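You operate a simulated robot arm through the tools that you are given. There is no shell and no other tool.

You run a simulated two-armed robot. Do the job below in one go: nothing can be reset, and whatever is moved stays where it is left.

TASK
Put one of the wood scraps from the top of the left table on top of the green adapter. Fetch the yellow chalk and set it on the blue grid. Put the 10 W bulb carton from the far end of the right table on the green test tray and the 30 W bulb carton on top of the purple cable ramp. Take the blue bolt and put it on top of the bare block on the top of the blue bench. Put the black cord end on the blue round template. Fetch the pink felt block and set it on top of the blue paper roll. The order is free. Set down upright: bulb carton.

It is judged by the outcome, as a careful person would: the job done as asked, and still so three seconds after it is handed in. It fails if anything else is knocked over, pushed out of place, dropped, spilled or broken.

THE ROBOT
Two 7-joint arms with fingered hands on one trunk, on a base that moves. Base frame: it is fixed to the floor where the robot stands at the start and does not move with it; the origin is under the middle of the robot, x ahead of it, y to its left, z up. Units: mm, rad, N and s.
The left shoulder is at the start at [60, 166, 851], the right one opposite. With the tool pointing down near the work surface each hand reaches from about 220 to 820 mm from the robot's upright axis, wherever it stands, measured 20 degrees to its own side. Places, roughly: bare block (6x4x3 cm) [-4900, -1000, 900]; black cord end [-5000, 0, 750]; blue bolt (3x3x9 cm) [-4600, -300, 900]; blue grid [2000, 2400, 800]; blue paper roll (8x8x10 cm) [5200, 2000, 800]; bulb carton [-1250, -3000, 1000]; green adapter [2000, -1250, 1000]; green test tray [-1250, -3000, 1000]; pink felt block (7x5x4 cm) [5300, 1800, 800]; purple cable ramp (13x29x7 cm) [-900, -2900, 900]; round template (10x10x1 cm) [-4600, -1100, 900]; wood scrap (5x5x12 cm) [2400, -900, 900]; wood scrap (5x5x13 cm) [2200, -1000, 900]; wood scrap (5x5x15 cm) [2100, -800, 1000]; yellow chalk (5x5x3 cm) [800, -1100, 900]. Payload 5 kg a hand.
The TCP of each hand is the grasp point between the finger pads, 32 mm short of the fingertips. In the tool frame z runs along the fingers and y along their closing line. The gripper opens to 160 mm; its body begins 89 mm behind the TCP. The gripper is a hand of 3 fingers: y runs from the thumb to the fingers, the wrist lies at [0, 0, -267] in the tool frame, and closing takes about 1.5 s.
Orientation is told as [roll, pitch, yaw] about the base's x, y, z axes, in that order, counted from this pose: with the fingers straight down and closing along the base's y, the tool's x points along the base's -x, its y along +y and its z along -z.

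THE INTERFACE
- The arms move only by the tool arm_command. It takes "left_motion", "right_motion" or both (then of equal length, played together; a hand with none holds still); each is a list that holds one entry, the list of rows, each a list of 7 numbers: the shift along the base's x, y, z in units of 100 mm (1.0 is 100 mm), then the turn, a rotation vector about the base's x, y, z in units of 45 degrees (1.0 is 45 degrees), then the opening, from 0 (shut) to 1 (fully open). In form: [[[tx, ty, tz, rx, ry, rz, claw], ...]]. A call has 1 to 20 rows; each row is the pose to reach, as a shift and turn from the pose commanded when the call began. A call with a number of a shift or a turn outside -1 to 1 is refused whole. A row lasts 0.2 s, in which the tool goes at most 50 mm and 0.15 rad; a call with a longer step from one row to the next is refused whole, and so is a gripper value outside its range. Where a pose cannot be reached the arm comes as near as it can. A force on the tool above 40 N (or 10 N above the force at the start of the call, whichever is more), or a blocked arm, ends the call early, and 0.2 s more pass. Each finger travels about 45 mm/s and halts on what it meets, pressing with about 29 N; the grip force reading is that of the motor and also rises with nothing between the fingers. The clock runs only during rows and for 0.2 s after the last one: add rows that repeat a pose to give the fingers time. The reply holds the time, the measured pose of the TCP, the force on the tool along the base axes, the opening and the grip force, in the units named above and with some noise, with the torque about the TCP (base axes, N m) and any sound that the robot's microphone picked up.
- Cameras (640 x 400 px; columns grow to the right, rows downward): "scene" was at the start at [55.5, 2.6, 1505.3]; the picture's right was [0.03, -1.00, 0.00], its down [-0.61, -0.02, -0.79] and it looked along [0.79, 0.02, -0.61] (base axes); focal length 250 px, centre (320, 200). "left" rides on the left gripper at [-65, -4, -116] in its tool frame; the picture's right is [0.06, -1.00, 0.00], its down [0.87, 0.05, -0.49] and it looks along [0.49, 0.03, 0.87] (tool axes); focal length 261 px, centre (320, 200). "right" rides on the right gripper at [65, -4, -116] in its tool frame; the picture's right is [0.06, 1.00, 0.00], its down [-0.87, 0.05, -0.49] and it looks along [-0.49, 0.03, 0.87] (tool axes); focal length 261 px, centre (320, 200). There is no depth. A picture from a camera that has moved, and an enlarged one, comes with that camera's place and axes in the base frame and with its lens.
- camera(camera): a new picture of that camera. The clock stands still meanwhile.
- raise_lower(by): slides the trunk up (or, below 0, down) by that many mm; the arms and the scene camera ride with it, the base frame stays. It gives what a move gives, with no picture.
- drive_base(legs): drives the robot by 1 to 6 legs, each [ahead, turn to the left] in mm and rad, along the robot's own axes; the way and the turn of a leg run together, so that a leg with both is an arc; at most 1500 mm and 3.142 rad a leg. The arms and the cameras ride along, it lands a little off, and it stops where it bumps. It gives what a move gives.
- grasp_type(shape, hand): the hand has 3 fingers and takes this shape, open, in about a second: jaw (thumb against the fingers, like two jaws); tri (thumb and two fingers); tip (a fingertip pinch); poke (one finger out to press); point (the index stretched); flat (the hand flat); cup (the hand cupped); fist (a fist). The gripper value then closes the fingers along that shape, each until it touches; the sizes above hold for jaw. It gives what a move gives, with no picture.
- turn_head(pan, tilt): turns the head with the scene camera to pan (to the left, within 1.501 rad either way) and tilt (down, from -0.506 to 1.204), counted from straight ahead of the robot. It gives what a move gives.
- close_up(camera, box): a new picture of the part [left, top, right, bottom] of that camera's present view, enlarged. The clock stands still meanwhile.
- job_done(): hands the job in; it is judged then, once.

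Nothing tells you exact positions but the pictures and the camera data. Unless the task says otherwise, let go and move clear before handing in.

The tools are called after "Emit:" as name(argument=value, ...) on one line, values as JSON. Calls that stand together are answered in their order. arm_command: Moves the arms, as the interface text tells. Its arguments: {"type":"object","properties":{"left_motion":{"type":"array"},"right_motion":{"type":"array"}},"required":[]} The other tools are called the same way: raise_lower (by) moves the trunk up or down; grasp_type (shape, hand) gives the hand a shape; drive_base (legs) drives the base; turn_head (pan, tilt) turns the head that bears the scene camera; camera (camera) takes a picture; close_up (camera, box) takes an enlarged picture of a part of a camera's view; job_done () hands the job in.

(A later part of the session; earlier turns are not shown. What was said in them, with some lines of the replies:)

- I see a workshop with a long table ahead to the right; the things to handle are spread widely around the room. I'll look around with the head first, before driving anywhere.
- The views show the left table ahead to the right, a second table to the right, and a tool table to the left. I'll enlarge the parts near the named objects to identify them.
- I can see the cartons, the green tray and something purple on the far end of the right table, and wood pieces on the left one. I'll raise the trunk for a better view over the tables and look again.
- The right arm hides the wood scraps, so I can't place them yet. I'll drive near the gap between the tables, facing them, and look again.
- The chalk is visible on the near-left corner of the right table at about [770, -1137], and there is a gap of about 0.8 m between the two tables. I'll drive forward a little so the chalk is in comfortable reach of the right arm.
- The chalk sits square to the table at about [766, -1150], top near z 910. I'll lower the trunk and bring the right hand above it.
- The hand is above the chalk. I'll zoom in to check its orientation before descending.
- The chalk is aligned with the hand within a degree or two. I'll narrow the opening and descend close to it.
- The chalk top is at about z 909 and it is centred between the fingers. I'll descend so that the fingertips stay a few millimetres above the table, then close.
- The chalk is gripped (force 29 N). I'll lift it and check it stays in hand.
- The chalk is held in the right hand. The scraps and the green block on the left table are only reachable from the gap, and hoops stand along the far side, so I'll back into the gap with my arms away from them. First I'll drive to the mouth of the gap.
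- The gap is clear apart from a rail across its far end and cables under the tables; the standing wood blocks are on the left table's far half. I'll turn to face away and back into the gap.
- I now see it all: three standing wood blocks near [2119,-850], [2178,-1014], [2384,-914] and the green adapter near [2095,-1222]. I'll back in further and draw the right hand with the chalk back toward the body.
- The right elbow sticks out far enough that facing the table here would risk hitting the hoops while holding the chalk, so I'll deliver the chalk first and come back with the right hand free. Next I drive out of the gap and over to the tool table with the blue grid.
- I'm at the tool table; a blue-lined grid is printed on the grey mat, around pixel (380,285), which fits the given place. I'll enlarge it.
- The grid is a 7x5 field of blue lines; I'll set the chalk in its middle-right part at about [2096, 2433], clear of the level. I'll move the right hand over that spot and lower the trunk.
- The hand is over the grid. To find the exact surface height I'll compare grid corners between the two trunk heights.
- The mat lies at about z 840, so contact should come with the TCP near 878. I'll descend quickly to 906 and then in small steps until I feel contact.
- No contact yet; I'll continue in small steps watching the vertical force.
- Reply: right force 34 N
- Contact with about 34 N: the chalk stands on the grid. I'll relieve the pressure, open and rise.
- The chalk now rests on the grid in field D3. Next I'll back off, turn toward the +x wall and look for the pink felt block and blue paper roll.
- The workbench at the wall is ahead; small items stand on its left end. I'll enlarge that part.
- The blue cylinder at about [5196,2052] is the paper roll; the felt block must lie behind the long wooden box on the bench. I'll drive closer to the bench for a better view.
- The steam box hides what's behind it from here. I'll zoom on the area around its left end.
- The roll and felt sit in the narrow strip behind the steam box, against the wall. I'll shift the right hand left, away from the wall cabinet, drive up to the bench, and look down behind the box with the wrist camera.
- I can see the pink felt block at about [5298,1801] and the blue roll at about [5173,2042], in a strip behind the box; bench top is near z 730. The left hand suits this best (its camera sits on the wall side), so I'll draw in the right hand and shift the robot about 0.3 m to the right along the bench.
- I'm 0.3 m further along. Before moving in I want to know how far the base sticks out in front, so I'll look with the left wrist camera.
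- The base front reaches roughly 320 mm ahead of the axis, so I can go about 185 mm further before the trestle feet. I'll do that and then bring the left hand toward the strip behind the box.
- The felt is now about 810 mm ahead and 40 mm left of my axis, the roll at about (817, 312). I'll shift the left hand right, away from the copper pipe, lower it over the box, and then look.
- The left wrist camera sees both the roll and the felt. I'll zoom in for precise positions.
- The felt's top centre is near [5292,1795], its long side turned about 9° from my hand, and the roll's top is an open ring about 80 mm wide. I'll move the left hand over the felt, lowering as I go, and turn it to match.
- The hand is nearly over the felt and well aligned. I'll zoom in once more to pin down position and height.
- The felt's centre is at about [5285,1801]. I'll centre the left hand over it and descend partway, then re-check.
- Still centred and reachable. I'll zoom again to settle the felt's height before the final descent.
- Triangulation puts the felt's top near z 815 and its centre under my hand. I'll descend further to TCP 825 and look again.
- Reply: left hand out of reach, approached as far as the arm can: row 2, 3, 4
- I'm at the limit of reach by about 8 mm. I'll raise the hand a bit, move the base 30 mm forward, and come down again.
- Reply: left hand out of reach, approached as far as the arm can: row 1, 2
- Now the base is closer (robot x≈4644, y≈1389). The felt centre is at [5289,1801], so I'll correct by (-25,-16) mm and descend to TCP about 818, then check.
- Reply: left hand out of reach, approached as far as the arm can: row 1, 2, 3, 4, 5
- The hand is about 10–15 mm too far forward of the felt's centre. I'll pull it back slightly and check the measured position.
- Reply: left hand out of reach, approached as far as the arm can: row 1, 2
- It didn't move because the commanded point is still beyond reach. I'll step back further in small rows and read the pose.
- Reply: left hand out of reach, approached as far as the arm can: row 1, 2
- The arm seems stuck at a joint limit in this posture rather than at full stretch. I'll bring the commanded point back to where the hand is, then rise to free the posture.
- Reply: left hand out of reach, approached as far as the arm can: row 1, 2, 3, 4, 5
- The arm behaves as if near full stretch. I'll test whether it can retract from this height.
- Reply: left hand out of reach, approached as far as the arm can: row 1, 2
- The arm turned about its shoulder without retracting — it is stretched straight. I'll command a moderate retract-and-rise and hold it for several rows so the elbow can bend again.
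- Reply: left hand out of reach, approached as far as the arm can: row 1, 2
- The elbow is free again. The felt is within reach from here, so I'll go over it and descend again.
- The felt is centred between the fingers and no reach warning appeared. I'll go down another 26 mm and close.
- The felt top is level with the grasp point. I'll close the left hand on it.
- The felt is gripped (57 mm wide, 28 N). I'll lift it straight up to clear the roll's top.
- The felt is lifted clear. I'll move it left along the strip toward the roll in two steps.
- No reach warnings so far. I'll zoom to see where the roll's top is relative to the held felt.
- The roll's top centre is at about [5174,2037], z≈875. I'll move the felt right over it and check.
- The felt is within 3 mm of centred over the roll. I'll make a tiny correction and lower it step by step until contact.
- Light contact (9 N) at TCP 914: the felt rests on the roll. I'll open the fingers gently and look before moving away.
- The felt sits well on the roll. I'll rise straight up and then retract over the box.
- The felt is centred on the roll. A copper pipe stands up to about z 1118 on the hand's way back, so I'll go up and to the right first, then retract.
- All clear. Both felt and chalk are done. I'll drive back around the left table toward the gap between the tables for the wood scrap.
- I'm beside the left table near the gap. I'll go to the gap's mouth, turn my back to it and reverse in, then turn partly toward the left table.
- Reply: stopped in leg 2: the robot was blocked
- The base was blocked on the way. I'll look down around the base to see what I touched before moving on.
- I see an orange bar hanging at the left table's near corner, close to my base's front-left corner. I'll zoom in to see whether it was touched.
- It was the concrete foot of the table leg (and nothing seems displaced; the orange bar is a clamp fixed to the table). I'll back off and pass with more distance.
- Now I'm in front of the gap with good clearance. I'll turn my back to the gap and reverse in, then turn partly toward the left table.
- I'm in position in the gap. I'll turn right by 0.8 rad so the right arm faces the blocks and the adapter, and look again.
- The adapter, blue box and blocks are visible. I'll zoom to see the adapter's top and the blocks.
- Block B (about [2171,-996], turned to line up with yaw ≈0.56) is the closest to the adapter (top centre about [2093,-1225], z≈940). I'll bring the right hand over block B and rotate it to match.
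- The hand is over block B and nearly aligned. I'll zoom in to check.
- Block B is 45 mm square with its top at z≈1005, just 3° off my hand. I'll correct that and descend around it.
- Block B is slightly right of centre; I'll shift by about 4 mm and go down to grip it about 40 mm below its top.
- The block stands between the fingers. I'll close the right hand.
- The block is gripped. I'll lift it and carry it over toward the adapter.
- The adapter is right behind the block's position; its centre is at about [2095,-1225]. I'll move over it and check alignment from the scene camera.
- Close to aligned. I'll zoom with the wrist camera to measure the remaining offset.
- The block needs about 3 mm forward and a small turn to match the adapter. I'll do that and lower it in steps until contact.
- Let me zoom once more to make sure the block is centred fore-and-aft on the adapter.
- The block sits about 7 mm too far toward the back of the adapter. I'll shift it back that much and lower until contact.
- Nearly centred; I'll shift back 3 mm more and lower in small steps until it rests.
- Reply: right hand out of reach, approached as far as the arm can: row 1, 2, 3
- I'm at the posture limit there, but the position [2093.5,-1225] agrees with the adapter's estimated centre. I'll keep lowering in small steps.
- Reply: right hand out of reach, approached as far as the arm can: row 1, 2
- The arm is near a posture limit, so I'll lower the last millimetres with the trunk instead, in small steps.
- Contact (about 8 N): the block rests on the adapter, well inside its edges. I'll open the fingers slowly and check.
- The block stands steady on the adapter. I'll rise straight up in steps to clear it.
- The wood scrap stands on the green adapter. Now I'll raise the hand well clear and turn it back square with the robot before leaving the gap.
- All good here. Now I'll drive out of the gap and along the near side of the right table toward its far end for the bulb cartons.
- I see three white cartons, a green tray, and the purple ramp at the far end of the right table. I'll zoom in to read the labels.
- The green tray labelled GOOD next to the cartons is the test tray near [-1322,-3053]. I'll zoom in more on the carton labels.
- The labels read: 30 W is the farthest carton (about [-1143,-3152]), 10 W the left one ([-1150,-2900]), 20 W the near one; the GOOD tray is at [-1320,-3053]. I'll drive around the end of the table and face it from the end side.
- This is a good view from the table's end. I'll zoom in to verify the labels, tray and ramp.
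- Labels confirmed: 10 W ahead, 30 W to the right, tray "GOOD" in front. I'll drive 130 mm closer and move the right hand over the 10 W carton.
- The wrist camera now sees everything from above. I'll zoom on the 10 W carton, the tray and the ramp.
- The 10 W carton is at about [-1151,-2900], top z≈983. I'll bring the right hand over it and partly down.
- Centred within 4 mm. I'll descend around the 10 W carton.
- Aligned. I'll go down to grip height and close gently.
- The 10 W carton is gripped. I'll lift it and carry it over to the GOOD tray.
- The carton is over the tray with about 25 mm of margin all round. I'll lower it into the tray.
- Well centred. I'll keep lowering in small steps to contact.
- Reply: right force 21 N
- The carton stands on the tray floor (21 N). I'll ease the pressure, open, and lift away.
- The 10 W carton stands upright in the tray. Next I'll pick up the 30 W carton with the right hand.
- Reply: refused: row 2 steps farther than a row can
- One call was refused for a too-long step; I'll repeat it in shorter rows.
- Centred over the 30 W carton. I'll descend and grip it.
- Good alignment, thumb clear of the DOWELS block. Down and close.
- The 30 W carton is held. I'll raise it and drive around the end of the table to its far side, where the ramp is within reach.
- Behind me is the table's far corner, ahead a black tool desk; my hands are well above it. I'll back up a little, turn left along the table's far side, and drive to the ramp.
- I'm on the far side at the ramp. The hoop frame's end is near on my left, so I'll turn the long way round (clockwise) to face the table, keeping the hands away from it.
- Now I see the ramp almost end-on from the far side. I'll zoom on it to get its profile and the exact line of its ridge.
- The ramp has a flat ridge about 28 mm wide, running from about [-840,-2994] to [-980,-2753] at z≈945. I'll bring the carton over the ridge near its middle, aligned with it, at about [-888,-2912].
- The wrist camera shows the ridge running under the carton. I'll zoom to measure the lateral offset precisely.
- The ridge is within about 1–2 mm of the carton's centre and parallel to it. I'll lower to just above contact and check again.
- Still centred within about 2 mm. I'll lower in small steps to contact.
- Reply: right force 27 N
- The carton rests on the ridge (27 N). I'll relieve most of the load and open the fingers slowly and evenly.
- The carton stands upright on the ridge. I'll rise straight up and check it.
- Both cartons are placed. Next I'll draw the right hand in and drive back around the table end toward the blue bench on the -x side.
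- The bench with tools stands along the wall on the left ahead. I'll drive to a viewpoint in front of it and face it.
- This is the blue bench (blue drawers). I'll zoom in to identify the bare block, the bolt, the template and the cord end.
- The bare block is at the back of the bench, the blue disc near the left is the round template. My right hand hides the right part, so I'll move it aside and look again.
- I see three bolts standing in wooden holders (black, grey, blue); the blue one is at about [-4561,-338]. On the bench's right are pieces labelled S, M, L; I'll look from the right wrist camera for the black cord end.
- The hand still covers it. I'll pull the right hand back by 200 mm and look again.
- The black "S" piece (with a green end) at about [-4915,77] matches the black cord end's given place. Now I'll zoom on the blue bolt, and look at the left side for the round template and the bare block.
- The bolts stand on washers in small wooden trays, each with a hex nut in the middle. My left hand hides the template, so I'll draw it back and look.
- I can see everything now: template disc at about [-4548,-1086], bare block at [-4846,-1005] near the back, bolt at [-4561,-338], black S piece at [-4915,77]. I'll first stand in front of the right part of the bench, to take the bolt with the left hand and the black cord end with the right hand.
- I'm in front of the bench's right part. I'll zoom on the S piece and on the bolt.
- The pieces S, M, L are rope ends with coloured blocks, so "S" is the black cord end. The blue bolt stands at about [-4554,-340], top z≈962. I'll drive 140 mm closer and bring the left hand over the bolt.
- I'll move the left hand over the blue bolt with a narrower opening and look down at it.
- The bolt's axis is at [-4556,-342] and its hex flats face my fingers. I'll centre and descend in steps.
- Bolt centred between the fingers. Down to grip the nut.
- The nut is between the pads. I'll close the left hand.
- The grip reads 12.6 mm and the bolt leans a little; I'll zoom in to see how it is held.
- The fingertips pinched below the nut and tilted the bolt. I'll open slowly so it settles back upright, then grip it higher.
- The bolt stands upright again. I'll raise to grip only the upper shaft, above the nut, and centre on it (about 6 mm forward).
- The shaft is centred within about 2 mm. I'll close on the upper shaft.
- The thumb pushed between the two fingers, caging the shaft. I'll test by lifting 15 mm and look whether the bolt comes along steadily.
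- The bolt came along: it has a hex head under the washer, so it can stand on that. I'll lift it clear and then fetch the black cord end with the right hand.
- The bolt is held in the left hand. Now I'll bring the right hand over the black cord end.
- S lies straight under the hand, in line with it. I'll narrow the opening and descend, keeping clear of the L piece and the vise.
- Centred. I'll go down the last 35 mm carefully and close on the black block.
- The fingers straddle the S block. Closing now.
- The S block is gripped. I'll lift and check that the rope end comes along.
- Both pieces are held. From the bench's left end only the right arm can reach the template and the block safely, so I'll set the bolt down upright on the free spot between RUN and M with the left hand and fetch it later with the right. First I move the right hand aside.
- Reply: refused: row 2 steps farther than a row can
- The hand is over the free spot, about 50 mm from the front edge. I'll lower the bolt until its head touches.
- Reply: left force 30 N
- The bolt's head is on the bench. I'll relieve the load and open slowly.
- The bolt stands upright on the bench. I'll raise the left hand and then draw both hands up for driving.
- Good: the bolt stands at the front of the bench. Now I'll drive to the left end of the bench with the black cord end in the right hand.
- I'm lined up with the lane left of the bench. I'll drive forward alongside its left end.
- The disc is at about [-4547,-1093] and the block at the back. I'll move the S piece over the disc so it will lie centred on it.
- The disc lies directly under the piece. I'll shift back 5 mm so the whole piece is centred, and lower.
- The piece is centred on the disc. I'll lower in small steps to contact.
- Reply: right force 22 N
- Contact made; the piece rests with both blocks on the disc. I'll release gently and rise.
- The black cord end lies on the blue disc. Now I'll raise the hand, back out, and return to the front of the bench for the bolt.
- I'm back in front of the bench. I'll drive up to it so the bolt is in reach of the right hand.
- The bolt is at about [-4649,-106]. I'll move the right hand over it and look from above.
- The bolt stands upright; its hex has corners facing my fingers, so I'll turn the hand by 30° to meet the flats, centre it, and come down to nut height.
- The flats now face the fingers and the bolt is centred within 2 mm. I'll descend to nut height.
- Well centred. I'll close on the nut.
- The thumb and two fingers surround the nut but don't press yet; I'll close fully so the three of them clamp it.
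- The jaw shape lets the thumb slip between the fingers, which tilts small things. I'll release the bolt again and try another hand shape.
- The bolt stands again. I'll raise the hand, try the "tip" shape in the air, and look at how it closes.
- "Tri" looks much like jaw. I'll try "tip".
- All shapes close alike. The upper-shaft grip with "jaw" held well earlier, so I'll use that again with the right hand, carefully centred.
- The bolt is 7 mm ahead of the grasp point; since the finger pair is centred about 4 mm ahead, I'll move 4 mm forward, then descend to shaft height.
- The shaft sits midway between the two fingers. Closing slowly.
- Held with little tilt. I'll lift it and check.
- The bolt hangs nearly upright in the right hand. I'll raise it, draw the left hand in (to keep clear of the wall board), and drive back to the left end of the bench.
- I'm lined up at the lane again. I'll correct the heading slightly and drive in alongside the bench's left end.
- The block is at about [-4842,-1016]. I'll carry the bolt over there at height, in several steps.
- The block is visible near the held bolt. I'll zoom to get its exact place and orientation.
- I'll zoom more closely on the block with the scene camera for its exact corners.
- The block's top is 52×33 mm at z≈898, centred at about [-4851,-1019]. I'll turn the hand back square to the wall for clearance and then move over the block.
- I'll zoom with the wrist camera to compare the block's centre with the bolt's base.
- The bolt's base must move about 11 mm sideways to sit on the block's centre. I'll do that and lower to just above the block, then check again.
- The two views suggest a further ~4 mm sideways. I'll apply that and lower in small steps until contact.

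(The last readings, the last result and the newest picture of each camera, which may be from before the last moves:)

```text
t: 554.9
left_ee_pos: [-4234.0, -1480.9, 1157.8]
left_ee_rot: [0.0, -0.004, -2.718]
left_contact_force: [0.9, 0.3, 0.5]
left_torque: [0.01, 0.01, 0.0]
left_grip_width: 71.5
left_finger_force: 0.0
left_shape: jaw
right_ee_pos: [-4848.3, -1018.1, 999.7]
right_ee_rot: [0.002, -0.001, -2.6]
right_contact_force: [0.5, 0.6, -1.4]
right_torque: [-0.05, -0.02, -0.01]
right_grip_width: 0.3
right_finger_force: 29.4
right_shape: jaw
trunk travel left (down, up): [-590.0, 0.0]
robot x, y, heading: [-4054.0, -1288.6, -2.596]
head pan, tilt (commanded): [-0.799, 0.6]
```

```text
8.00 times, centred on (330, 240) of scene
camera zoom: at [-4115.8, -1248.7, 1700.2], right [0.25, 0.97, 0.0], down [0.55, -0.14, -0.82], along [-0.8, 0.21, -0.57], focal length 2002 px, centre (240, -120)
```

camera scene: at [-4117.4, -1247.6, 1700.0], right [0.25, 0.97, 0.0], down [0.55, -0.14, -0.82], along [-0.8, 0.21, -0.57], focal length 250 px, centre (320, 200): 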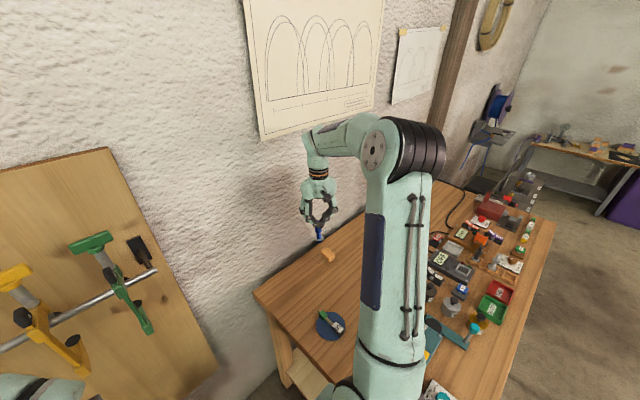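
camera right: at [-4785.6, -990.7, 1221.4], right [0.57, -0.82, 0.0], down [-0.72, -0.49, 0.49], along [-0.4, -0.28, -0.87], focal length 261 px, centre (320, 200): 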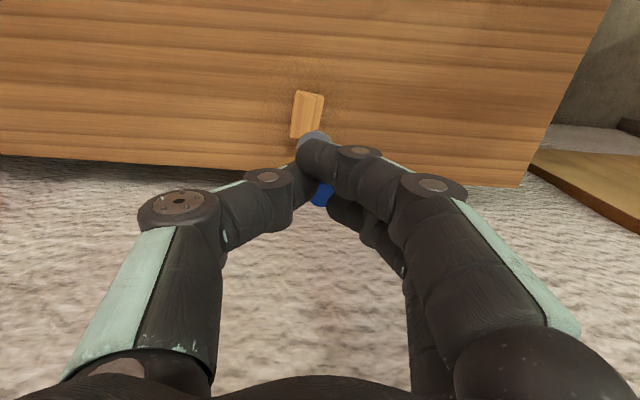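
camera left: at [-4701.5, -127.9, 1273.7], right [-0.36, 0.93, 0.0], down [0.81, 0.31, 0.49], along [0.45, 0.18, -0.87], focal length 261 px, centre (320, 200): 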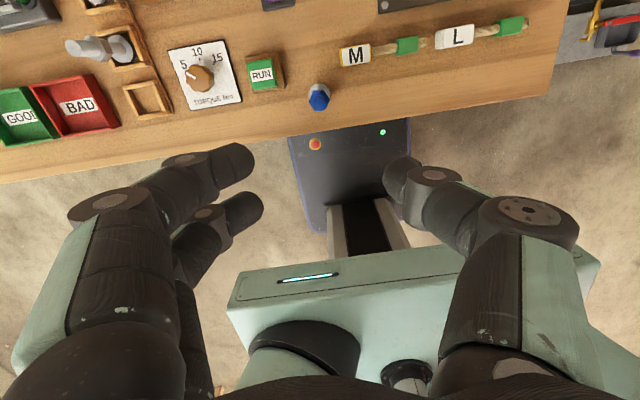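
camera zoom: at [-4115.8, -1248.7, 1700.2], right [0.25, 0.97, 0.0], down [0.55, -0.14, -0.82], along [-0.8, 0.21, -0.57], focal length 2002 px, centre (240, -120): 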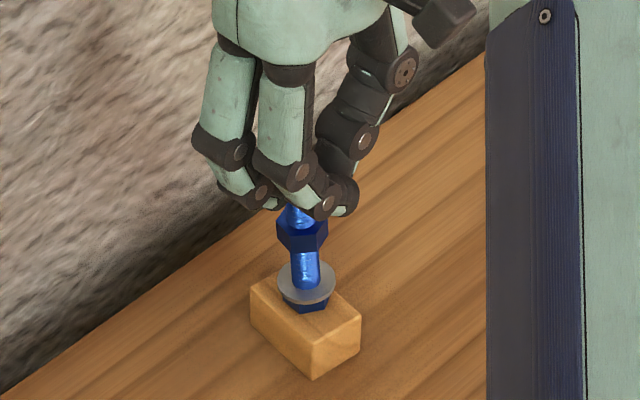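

Almost touching. I'll lower to contact and then judge the centring from both views before releasing.

Emit:
arm_command(right_motion=[[[0, 0, -0.02, 0, 0, 0, 0.0], [0, 0, -0.04, 0, 0, 0, 0.0]]])

Emit:
arm_command(right_motion=[[[0, 0, -0.015, 0, 0, 0, 0.0], [0, 0, -0.03, 0, 0, 0, 0.0]]])

Emit:
close_up(camera="scene", box=[305, 215, 355, 265])

```text
t: 555.5
left_ee_pos: [-4234.1, -1481.1, 1157.5]
left_ee_rot: [-0.001, -0.004, -2.718]
left_contact_force: [0.1, -0.3, 0.3]
left_torque: [0.02, 0.01, 0.01]
left_grip_width: 71.2
left_finger_force: 0.1
left_shape: jaw
right_ee_pos: [-4846.3, -1016.4, 999.0]
right_ee_rot: [0.003, 0.0, -2.6]
right_contact_force: [-0.9, 0.1, -1.9]
right_torque: [0.03, 0.01, 0.0]
right_grip_width: 0.4
right_finger_force: 28.9
right_shape: jaw
trunk travel left (down, up): [-590.0, 0.0]
robot x, y, heading: [-4056.0, -1287.0, -2.598]
head pan, tilt (commanded): [-0.799, 0.6]
```

```text
t: 556.1
left_ee_pos: [-4234.4, -1481.5, 1158.2]
left_ee_rot: [-0.002, -0.006, -2.718]
left_contact_force: [-0.3, 0.6, -0.7]
left_torque: [0.02, 0.02, 0.0]
left_grip_width: 71.6
left_finger_force: 0.0
left_shape: jaw
right_ee_pos: [-4846.0, -1015.3, 997.5]
right_ee_rot: [-0.001, -0.004, -2.599]
right_contact_force: [-0.4, 1.9, 13.2]
right_torque: [-0.08, 0.1, -0.01]
right_grip_width: 1.0
right_finger_force: 28.7
right_shape: jaw
trunk travel left (down, up): [-590.0, 0.0]
robot x, y, heading: [-4053.6, -1285.3, -2.605]
head pan, tilt (commanded): [-0.799, 0.6]
```

```text
8.00 times, centred on (330, 240) of scene
camera zoom: at [-4114.3, -1249.1, 1700.5], right [0.25, 0.97, 0.0], down [0.55, -0.14, -0.83], along [-0.8, 0.21, -0.56], focal length 2002 px, centre (240, -120)
```

zoom: 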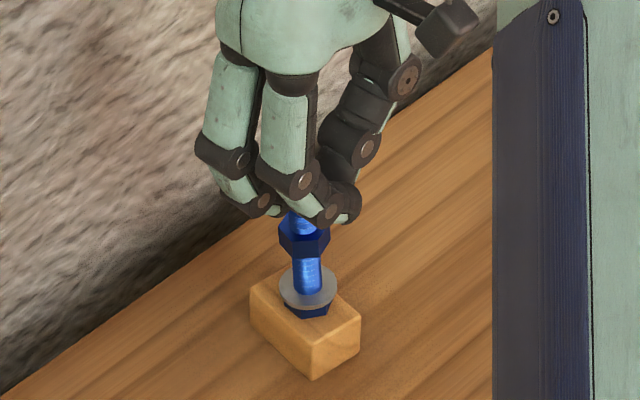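

Contact: the bolt's head sits nearly central on the block. I'll ease the pressure and open the fingers very slowly.

Emit:
arm_command(right_motion=[[[0, 0, 0.005, 0, 0, 0, 0.01], [0, 0, 0.005, 0, 0, 0, 0.02], [0, 0, 0.005, 0, 0, 0, 0.03], [0, 0, 0.005, 0, 0, 0, 0.04], [0, 0, 0.005, 0, 0, 0, 0.05], [0, 0, 0.005, 0, 0, 0, 0.06], [0, 0, 0.005, 0, 0, 0, 0.075], [0, 0, 0.005, 0, 0, 0, 0.09], [0, 0, 0.005, 0, 0, 0, 0.11], [0, 0, 0.005, 0, 0, 0, 0.13], [0, 0, 0.005, 0, 0, 0, 0.15], [0, 0, 0.005, 0, 0, 0, 0.18], [0, 0, 0.005, 0, 0, 0, 0.21], [0, 0, 0.005, 0, 0, 0, 0.25], [0, 0, 0.005, 0, 0, 0, 0.3], [0, 0, 0.005, 0, 0, 0, 0.35], [0, 0, 0.005, 0, 0, 0, 0.4]]])

Emit:
close_up(camera="scene", box=[305, 215, 355, 265])

Emit:
camera(camera="right")

```text
t: 559.7
left_ee_pos: [-4235.5, -1480.0, 1157.4]
left_ee_rot: [-0.001, -0.004, -2.717]
left_contact_force: [-0.3, 0.2, -0.9]
left_torque: [-0.02, 0.01, -0.01]
left_grip_width: 71.6
left_finger_force: 0.1
left_shape: jaw
right_ee_pos: [-4846.6, -1015.6, 996.4]
right_ee_rot: [0.001, -0.001, -2.6]
right_contact_force: [0.2, 0.2, 0.4]
right_torque: [0.03, 0.01, 0.03]
right_grip_width: 63.5
right_finger_force: 0.0
right_shape: jaw
trunk travel left (down, up): [-590.0, 0.0]
robot x, y, heading: [-4055.4, -1285.0, -2.597]
head pan, tilt (commanded): [-0.799, 0.6]
```

```text
8.00 times, centred on (330, 240) of scene
camera zoom: at [-4115.7, -1248.7, 1700.2], right [0.25, 0.97, 0.0], down [0.55, -0.14, -0.82], along [-0.8, 0.21, -0.57], focal length 2002 px, centre (240, -120)
```

zoom: 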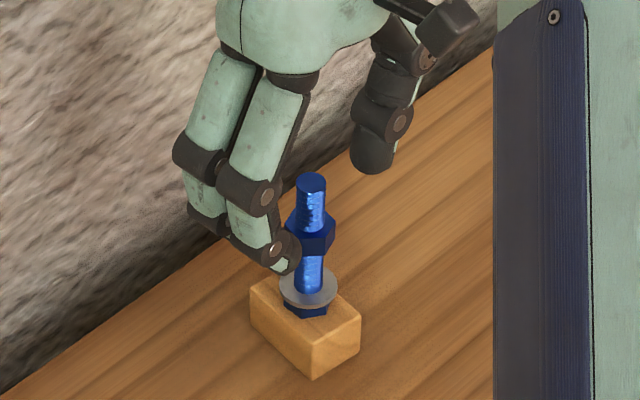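

```text
taken
camera right: at [-4792.7, -978.5, 1111.4], right [0.57, -0.82, 0.0], down [-0.72, -0.49, 0.49], along [-0.4, -0.28, -0.87], focal length 261 px, centre (320, 200)
```

right: 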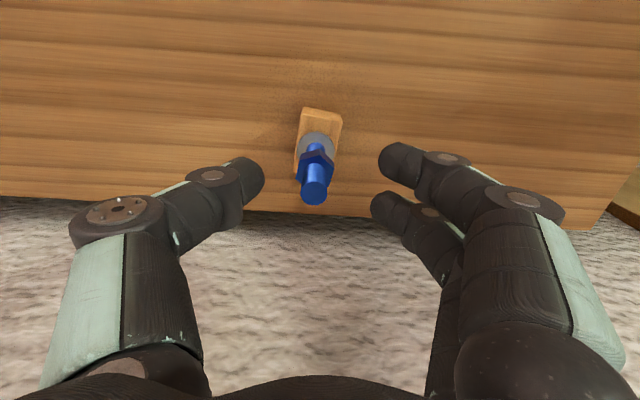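

The bolt stands upright on the bare block. I'll lift the hand straight up and away.

Emit:
arm_command(right_motion=[[[0, 0, 0.15, 0, 0, 0, 0.42], [0, 0, 0.5, 0, 0, 0, 0.42], [0, 0, 0.9, 0, 0, 0, 0.42], [0, 0, 1.0, 0, 0, 0, 0.42]]])

Emit:
arm_command(right_motion=[[[0, 0, 0.4, 0, 0, 0, 0.42], [0.1, -0.05, 0.8, 0, 0, 0, 0.42], [0.3, -0.2, 1.0, 0, 0, 0, 0.42]]])

Emit:
camera(camera="scene")

Emit:
close_up(camera="scene", box=[290, 210, 370, 340])

```text
t: 560.7
left_ee_pos: [-4235.2, -1479.8, 1156.5]
left_ee_rot: [-0.002, -0.004, -2.718]
left_contact_force: [0.0, -0.1, -0.1]
left_torque: [0.01, 0.01, -0.01]
left_grip_width: 71.5
left_finger_force: 0.1
left_shape: jaw
right_ee_pos: [-4846.5, -1014.3, 1097.3]
right_ee_rot: [-0.001, 0.0, -2.598]
right_contact_force: [0.3, 0.0, 0.2]
right_torque: [-0.02, 0.01, 0.01]
right_grip_width: 66.6
right_finger_force: 0.0
right_shape: jaw
trunk travel left (down, up): [-590.0, 0.0]
robot x, y, heading: [-4054.2, -1288.8, -2.598]
head pan, tilt (commanded): [-0.799, 0.6]
```

```text
t: 561.5
left_ee_pos: [-4232.2, -1481.5, 1157.5]
left_ee_rot: [-0.004, -0.003, -2.718]
left_contact_force: [-0.2, 0.8, -0.1]
left_torque: [-0.04, 0.0, -0.02]
left_grip_width: 71.5
left_finger_force: 0.0
left_shape: jaw
right_ee_pos: [-4815.3, -1036.2, 1200.2]
right_ee_rot: [0.0, -0.003, -2.601]
right_contact_force: [0.0, -0.6, 0.4]
right_torque: [0.0, 0.02, 0.0]
right_grip_width: 66.8
right_finger_force: 0.0
right_shape: jaw
trunk travel left (down, up): [-590.0, 0.0]
robot x, y, heading: [-4050.3, -1289.8, -2.602]
head pan, tilt (commanded): [-0.799, 0.6]
```

```text
taken
camera scene: at [-4114.5, -1249.5, 1700.2], right [0.25, 0.97, 0.0], down [0.55, -0.14, -0.83], along [-0.8, 0.21, -0.56], focal length 250 px, centre (320, 200)
```

scene: 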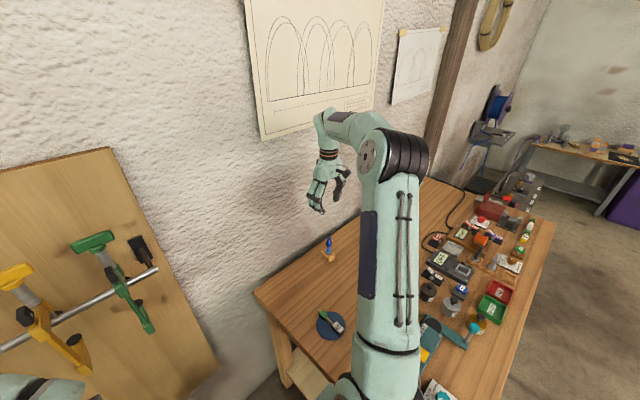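

```text
3.08 times, centred on (330, 275) of scene
camera zoom: at [-4114.5, -1249.5, 1700.2], right [0.25, 0.97, 0.0], down [0.55, -0.14, -0.83], along [-0.8, 0.21, -0.56], focal length 770 px, centre (289, -31)
```

zoom: 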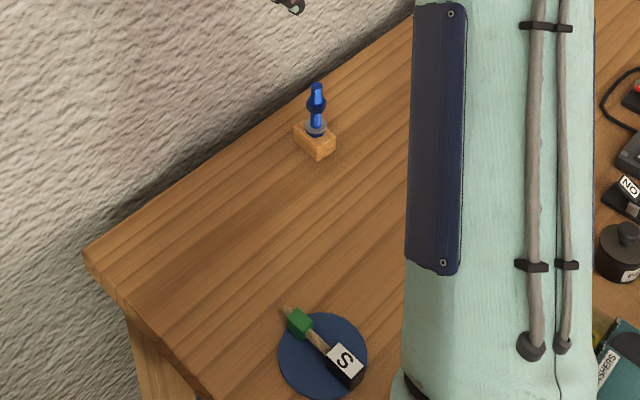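

Bolt on the block and the black cord end on the template are both in place. I'll draw the right hand back over the lane and back the robot out.

Emit:
arm_command(right_motion=[[[0.29, -0.25, 0, 0, 0, 0, 0.42], [0.58, -0.5, 0, 0, 0, 0, 0.42], [0.86, -0.74, 0, 0, 0, 0, 0.42]]])

Emit:
arm_command(right_motion=[[[0.29, -0.25, 0, 0, 0, 0, 0.42], [0.58, -0.5, 0, 0, 0, 0, 0.42], [0.86, -0.74, 0, 0, 0, 0, 0.42]]])

Emit:
arm_command(right_motion=[[[0.29, -0.25, 0, 0, 0, 0, 0.42], [0.58, -0.5, 0, 0, 0, 0, 0.42], [0.86, -0.74, 0, 0, 0, 0, 0.42]]])

Emit:
camera(camera="right")

Emit:
close_up(camera="right", box=[60, 60, 300, 230])

```text
t: 562.3
left_ee_pos: [-4232.9, -1480.0, 1157.6]
left_ee_rot: [-0.003, -0.005, -2.718]
left_contact_force: [0.5, -0.3, 0.3]
left_torque: [0.02, 0.05, -0.01]
left_grip_width: 71.6
left_finger_force: 0.2
left_shape: jaw
right_ee_pos: [-4731.6, -1110.6, 1198.4]
right_ee_rot: [-0.002, -0.001, -2.599]
right_contact_force: [1.1, 0.1, 0.4]
right_torque: [0.01, 0.02, -0.02]
right_grip_width: 66.9
right_finger_force: 0.0
right_shape: jaw
trunk travel left (down, up): [-590.0, 0.0]
robot x, y, heading: [-4054.2, -1285.2, -2.6]
head pan, tilt (commanded): [-0.799, 0.6]
```

```text
t: 563.1
left_ee_pos: [-4233.7, -1480.8, 1158.3]
left_ee_rot: [-0.004, -0.005, -2.718]
left_contact_force: [0.5, 0.0, 0.2]
left_torque: [0.03, 0.05, -0.03]
left_grip_width: 71.4
left_finger_force: 0.1
left_shape: jaw
right_ee_pos: [-4645.5, -1183.2, 1196.8]
right_ee_rot: [0.0, -0.001, -2.603]
right_contact_force: [0.7, -0.8, -0.4]
right_torque: [0.01, 0.03, -0.03]
right_grip_width: 67.0
right_finger_force: 0.0
right_shape: jaw
trunk travel left (down, up): [-590.0, 0.0]
robot x, y, heading: [-4056.3, -1287.1, -2.599]
head pan, tilt (commanded): [-0.799, 0.6]
```

```text
t: 563.9
left_ee_pos: [-4232.8, -1480.4, 1157.9]
left_ee_rot: [-0.004, -0.007, -2.718]
left_contact_force: [0.8, -0.8, 0.3]
left_torque: [0.04, 0.02, -0.02]
left_grip_width: 71.3
left_finger_force: 0.0
left_shape: jaw
right_ee_pos: [-4559.1, -1258.8, 1195.5]
right_ee_rot: [0.001, -0.002, -2.601]
right_contact_force: [0.7, -0.3, -0.4]
right_torque: [0.02, 0.0, 0.0]
right_grip_width: 66.9
right_finger_force: 0.1
right_shape: jaw
trunk travel left (down, up): [-590.0, 0.0]
robot x, y, heading: [-4051.5, -1285.3, -2.595]
head pan, tilt (commanded): [-0.799, 0.6]
```

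```text
taken
camera right: at [-4504.9, -1221.4, 1310.6], right [0.57, -0.82, 0.0], down [-0.72, -0.49, 0.49], along [-0.41, -0.28, -0.87], focal length 261 px, centre (320, 200)
```

right: 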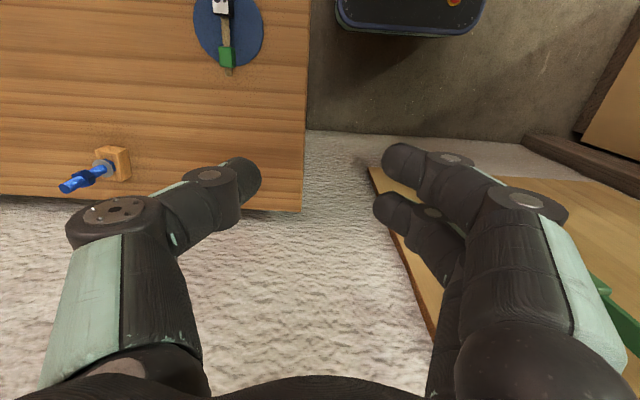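

```text
2.35 times, centred on (180, 145) of right
camera zoom: at [-4504.9, -1221.4, 1310.6], right [0.57, -0.82, 0.0], down [-0.72, -0.49, 0.49], along [-0.41, -0.28, -0.87], focal length 613 px, centre (649, 329)
```

zoom: 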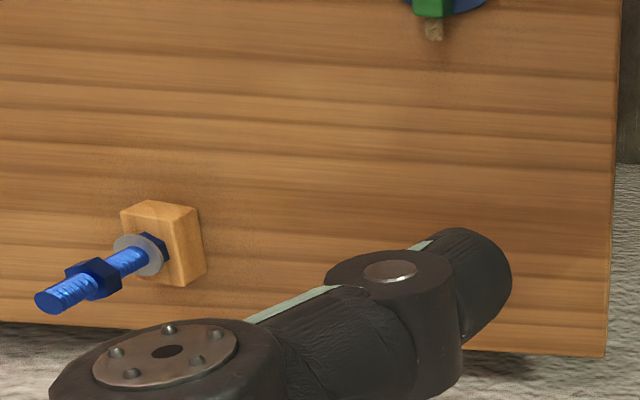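

All is standing as it should. I'll back the robot out of the lane and take a last look.

Emit:
drive_base(legs=[[-750, 0]])

Emit:
turn_head(pan=-0.35, tilt=0.45)

Emit:
close_up(camera="scene", box=[260, 160, 500, 320])

```text
t: 567.9
left_ee_pos: [-3594.0, -1097.9, 1157.7]
left_ee_rot: [-0.003, -0.006, -2.734]
left_contact_force: [0.7, 0.0, -0.1]
left_torque: [-0.02, -0.03, -0.04]
left_grip_width: 71.5
left_finger_force: 0.0
left_shape: jaw
right_ee_pos: [-3916.6, -868.7, 1194.7]
right_ee_rot: [0.0, -0.002, -2.616]
right_contact_force: [-0.4, -0.1, -0.1]
right_torque: [0.0, 0.03, -0.02]
right_grip_width: 66.7
right_finger_force: 0.1
right_shape: jaw
trunk travel left (down, up): [-590.0, 0.0]
robot x, y, heading: [-3412.2, -906.7, -2.619]
head pan, tilt (commanded): [-0.799, 0.6]
```

```text
t: 568.8
left_ee_pos: [-3595.1, -1097.3, 1158.3]
left_ee_rot: [-0.001, -0.004, -2.733]
left_contact_force: [-0.1, -0.1, -0.3]
left_torque: [0.02, 0.0, 0.0]
left_grip_width: 71.7
left_finger_force: 0.1
left_shape: jaw
right_ee_pos: [-3916.4, -868.9, 1195.4]
right_ee_rot: [-0.002, 0.0, -2.616]
right_contact_force: [-0.9, -0.2, 0.1]
right_torque: [0.01, 0.03, -0.02]
right_grip_width: 66.9
right_finger_force: 0.1
right_shape: jaw
trunk travel left (down, up): [-590.0, 0.0]
robot x, y, heading: [-3412.6, -905.0, -2.613]
head pan, tilt (commanded): [-0.351, 0.45]
```

```text
2.50 times, centred on (380, 240) of scene
camera zoom: at [-3477.4, -907.7, 1713.7], right [-0.17, 0.98, 0.0], down [0.43, 0.08, -0.9], along [-0.89, -0.16, -0.44], focal length 626 px, centre (170, 100)
```

zoom: 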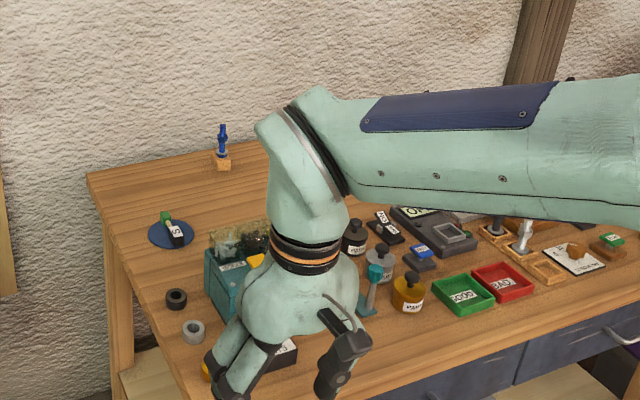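

The bench looks right. I'll turn a little to verify the cartons on the far table from here before handing in.

Emit:
drive_base(legs=[[0, 0.9]])

Emit:
turn_head(pan=1.05, tilt=0.25)

Emit:
camera(camera="scene")

Emit:
close_up(camera="scene", box=[270, 150, 390, 225])

```text
t: 571.7
left_ee_pos: [-3371.9, -1168.2, 1156.8]
left_ee_rot: [-0.002, -0.004, -1.816]
left_contact_force: [0.7, -0.3, -0.8]
left_torque: [-0.01, 0.0, -0.01]
left_grip_width: 71.6
left_finger_force: 0.1
left_shape: jaw
right_ee_pos: [-3748.0, -1284.9, 1195.1]
right_ee_rot: [-0.001, -0.001, -1.7]
right_contact_force: [-0.3, -0.1, -0.3]
right_torque: [0.01, 0.04, 0.02]
right_grip_width: 66.6
right_finger_force: 0.1
right_shape: jaw
trunk travel left (down, up): [-590.0, 0.0]
robot x, y, heading: [-3415.5, -907.3, -1.698]
head pan, tilt (commanded): [-0.351, 0.45]
```

```text
t: 573.2
left_ee_pos: [-3370.2, -1168.3, 1158.3]
left_ee_rot: [-0.001, -0.003, -1.818]
left_contact_force: [0.5, 0.9, -0.7]
left_torque: [0.01, 0.0, 0.0]
left_grip_width: 71.1
left_finger_force: 0.1
left_shape: jaw
right_ee_pos: [-3747.9, -1285.2, 1195.0]
right_ee_rot: [-0.001, 0.001, -1.7]
right_contact_force: [0.5, 0.4, 0.9]
right_torque: [0.0, -0.01, 0.0]
right_grip_width: 66.7
right_finger_force: 0.0
right_shape: jaw
trunk travel left (down, up): [-590.0, 0.0]
robot x, y, heading: [-3413.5, -906.3, -1.702]
head pan, tilt (commanded): [1.051, 0.25]
```

```text
taken
camera scene: at [-3334.7, -933.7, 1732.4], right [-0.6, -0.8, 0.0], down [-0.2, 0.15, -0.97], along [0.77, -0.59, -0.25], focal length 250 px, centre (320, 200)
```

scene: 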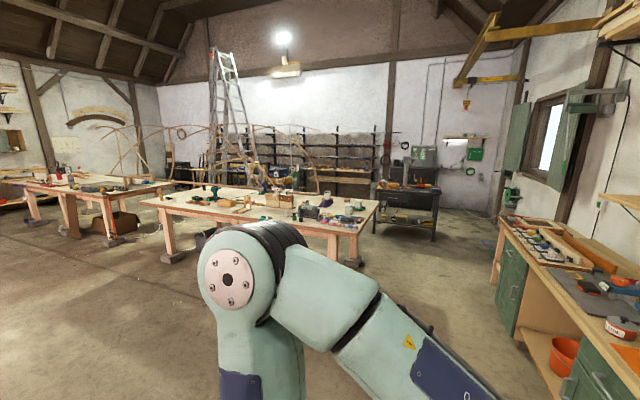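

```text
5.33 times, centred on (330, 188) of scene
camera zoom: at [-3334.7, -933.7, 1732.4], right [-0.6, -0.8, 0.0], down [-0.2, 0.15, -0.97], along [0.77, -0.59, -0.25], focal length 1335 px, centre (267, 267)
```

zoom: 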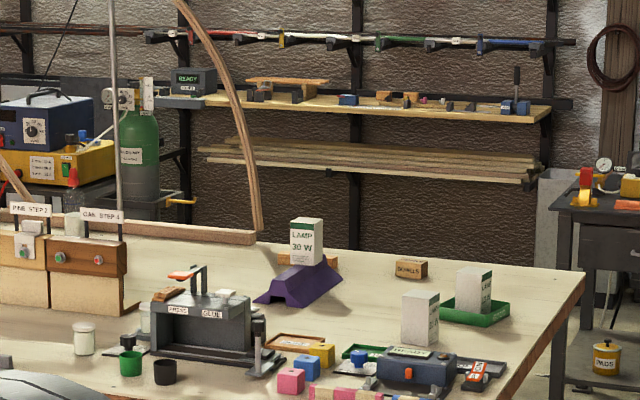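

The 30 W carton stands on the ramp and the 10 W carton in the tray. I'll also check the wood scrap on the left table from here.

Emit:
close_up(camera="scene", box=[40, 150, 200, 240])

Emit:
close_up(camera="scene", box=[100, 165, 170, 205])

```text
4.00 times, centred on (120, 195) of scene
camera zoom: at [-3334.7, -933.7, 1732.4], right [-0.6, -0.8, 0.0], down [-0.2, 0.15, -0.97], along [0.77, -0.59, -0.25], focal length 1001 px, centre (1120, 220)
```

zoom: 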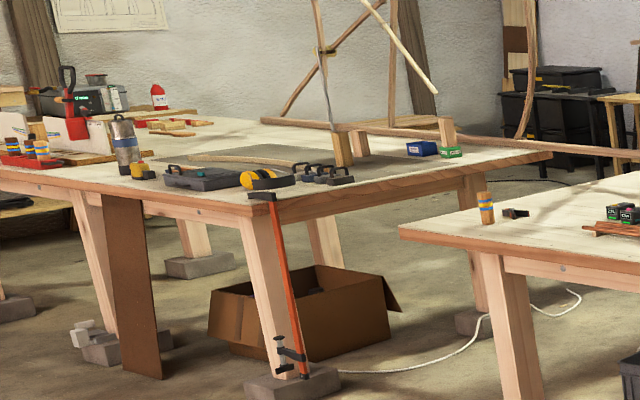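

```text
9.14 times, centred on (135, 185) of scene
camera zoom: at [-3334.7, -933.7, 1732.4], right [-0.6, -0.8, 0.0], down [-0.2, 0.15, -0.97], along [0.77, -0.59, -0.25], focal length 2288 px, centre (2011, 337)
```

zoom: 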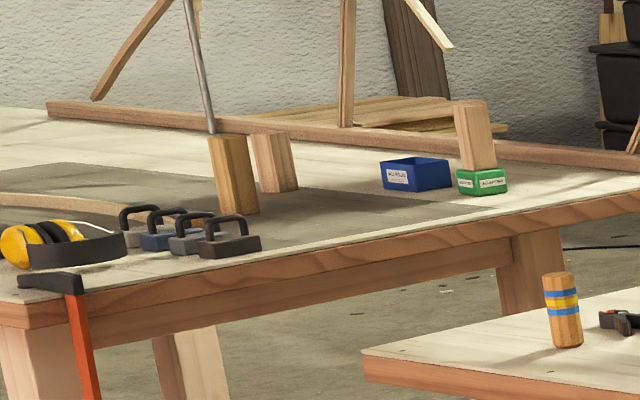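

Everything is in place: scrap on the adapter, chalk on the grid, both cartons upright, bolt on the block, black cord end on the template, felt on the roll. Both hands are empty and clear, so I'm handing in the job.

Emit:
job_done()

```text
The job is handed in.
```

The job is handed in, with all seven items placed as asked and both hands empty and clear.

| Item | Where it is now | How I last saw it |
|---|---|---|
| Wood scrap | Standing on the green adapter | Seen at the end, from across the room |
| Yellow chalk | On the blue grid, square D3 | Only just after placing it |
| 10 W carton | Upright in the green tray marked GOOD | Seen at the end, from across the room |
| 30 W carton | Upright on the purple cable ramp's ridge, which is only about 30 mm wide | Seen at the end, from across the room |
| Blue bolt | Standing on its head on the bare block | Seen at the end, from nearby |
| Black cord end | On the blue round template | Seen at the end, from nearby |
| Pink felt block | On the blue paper roll | Only just after placing it |

- **Base bump:** driving along the left table, the base hit the concrete foot of a table leg and stopped. I looked at the spot and nothing appeared to have moved, but I can't rule out a shift of a few millimetres.
- **Bolt handling:** two of my grips tilted the bolt before I got a good one. I also stood it on the bench for a while so I could change hands. The other bolts stayed upright.
- **Black cord end:** I took this to be the black piece marked S, because it matched the given place. It is slightly longer than the template, so its ends overhang a little.
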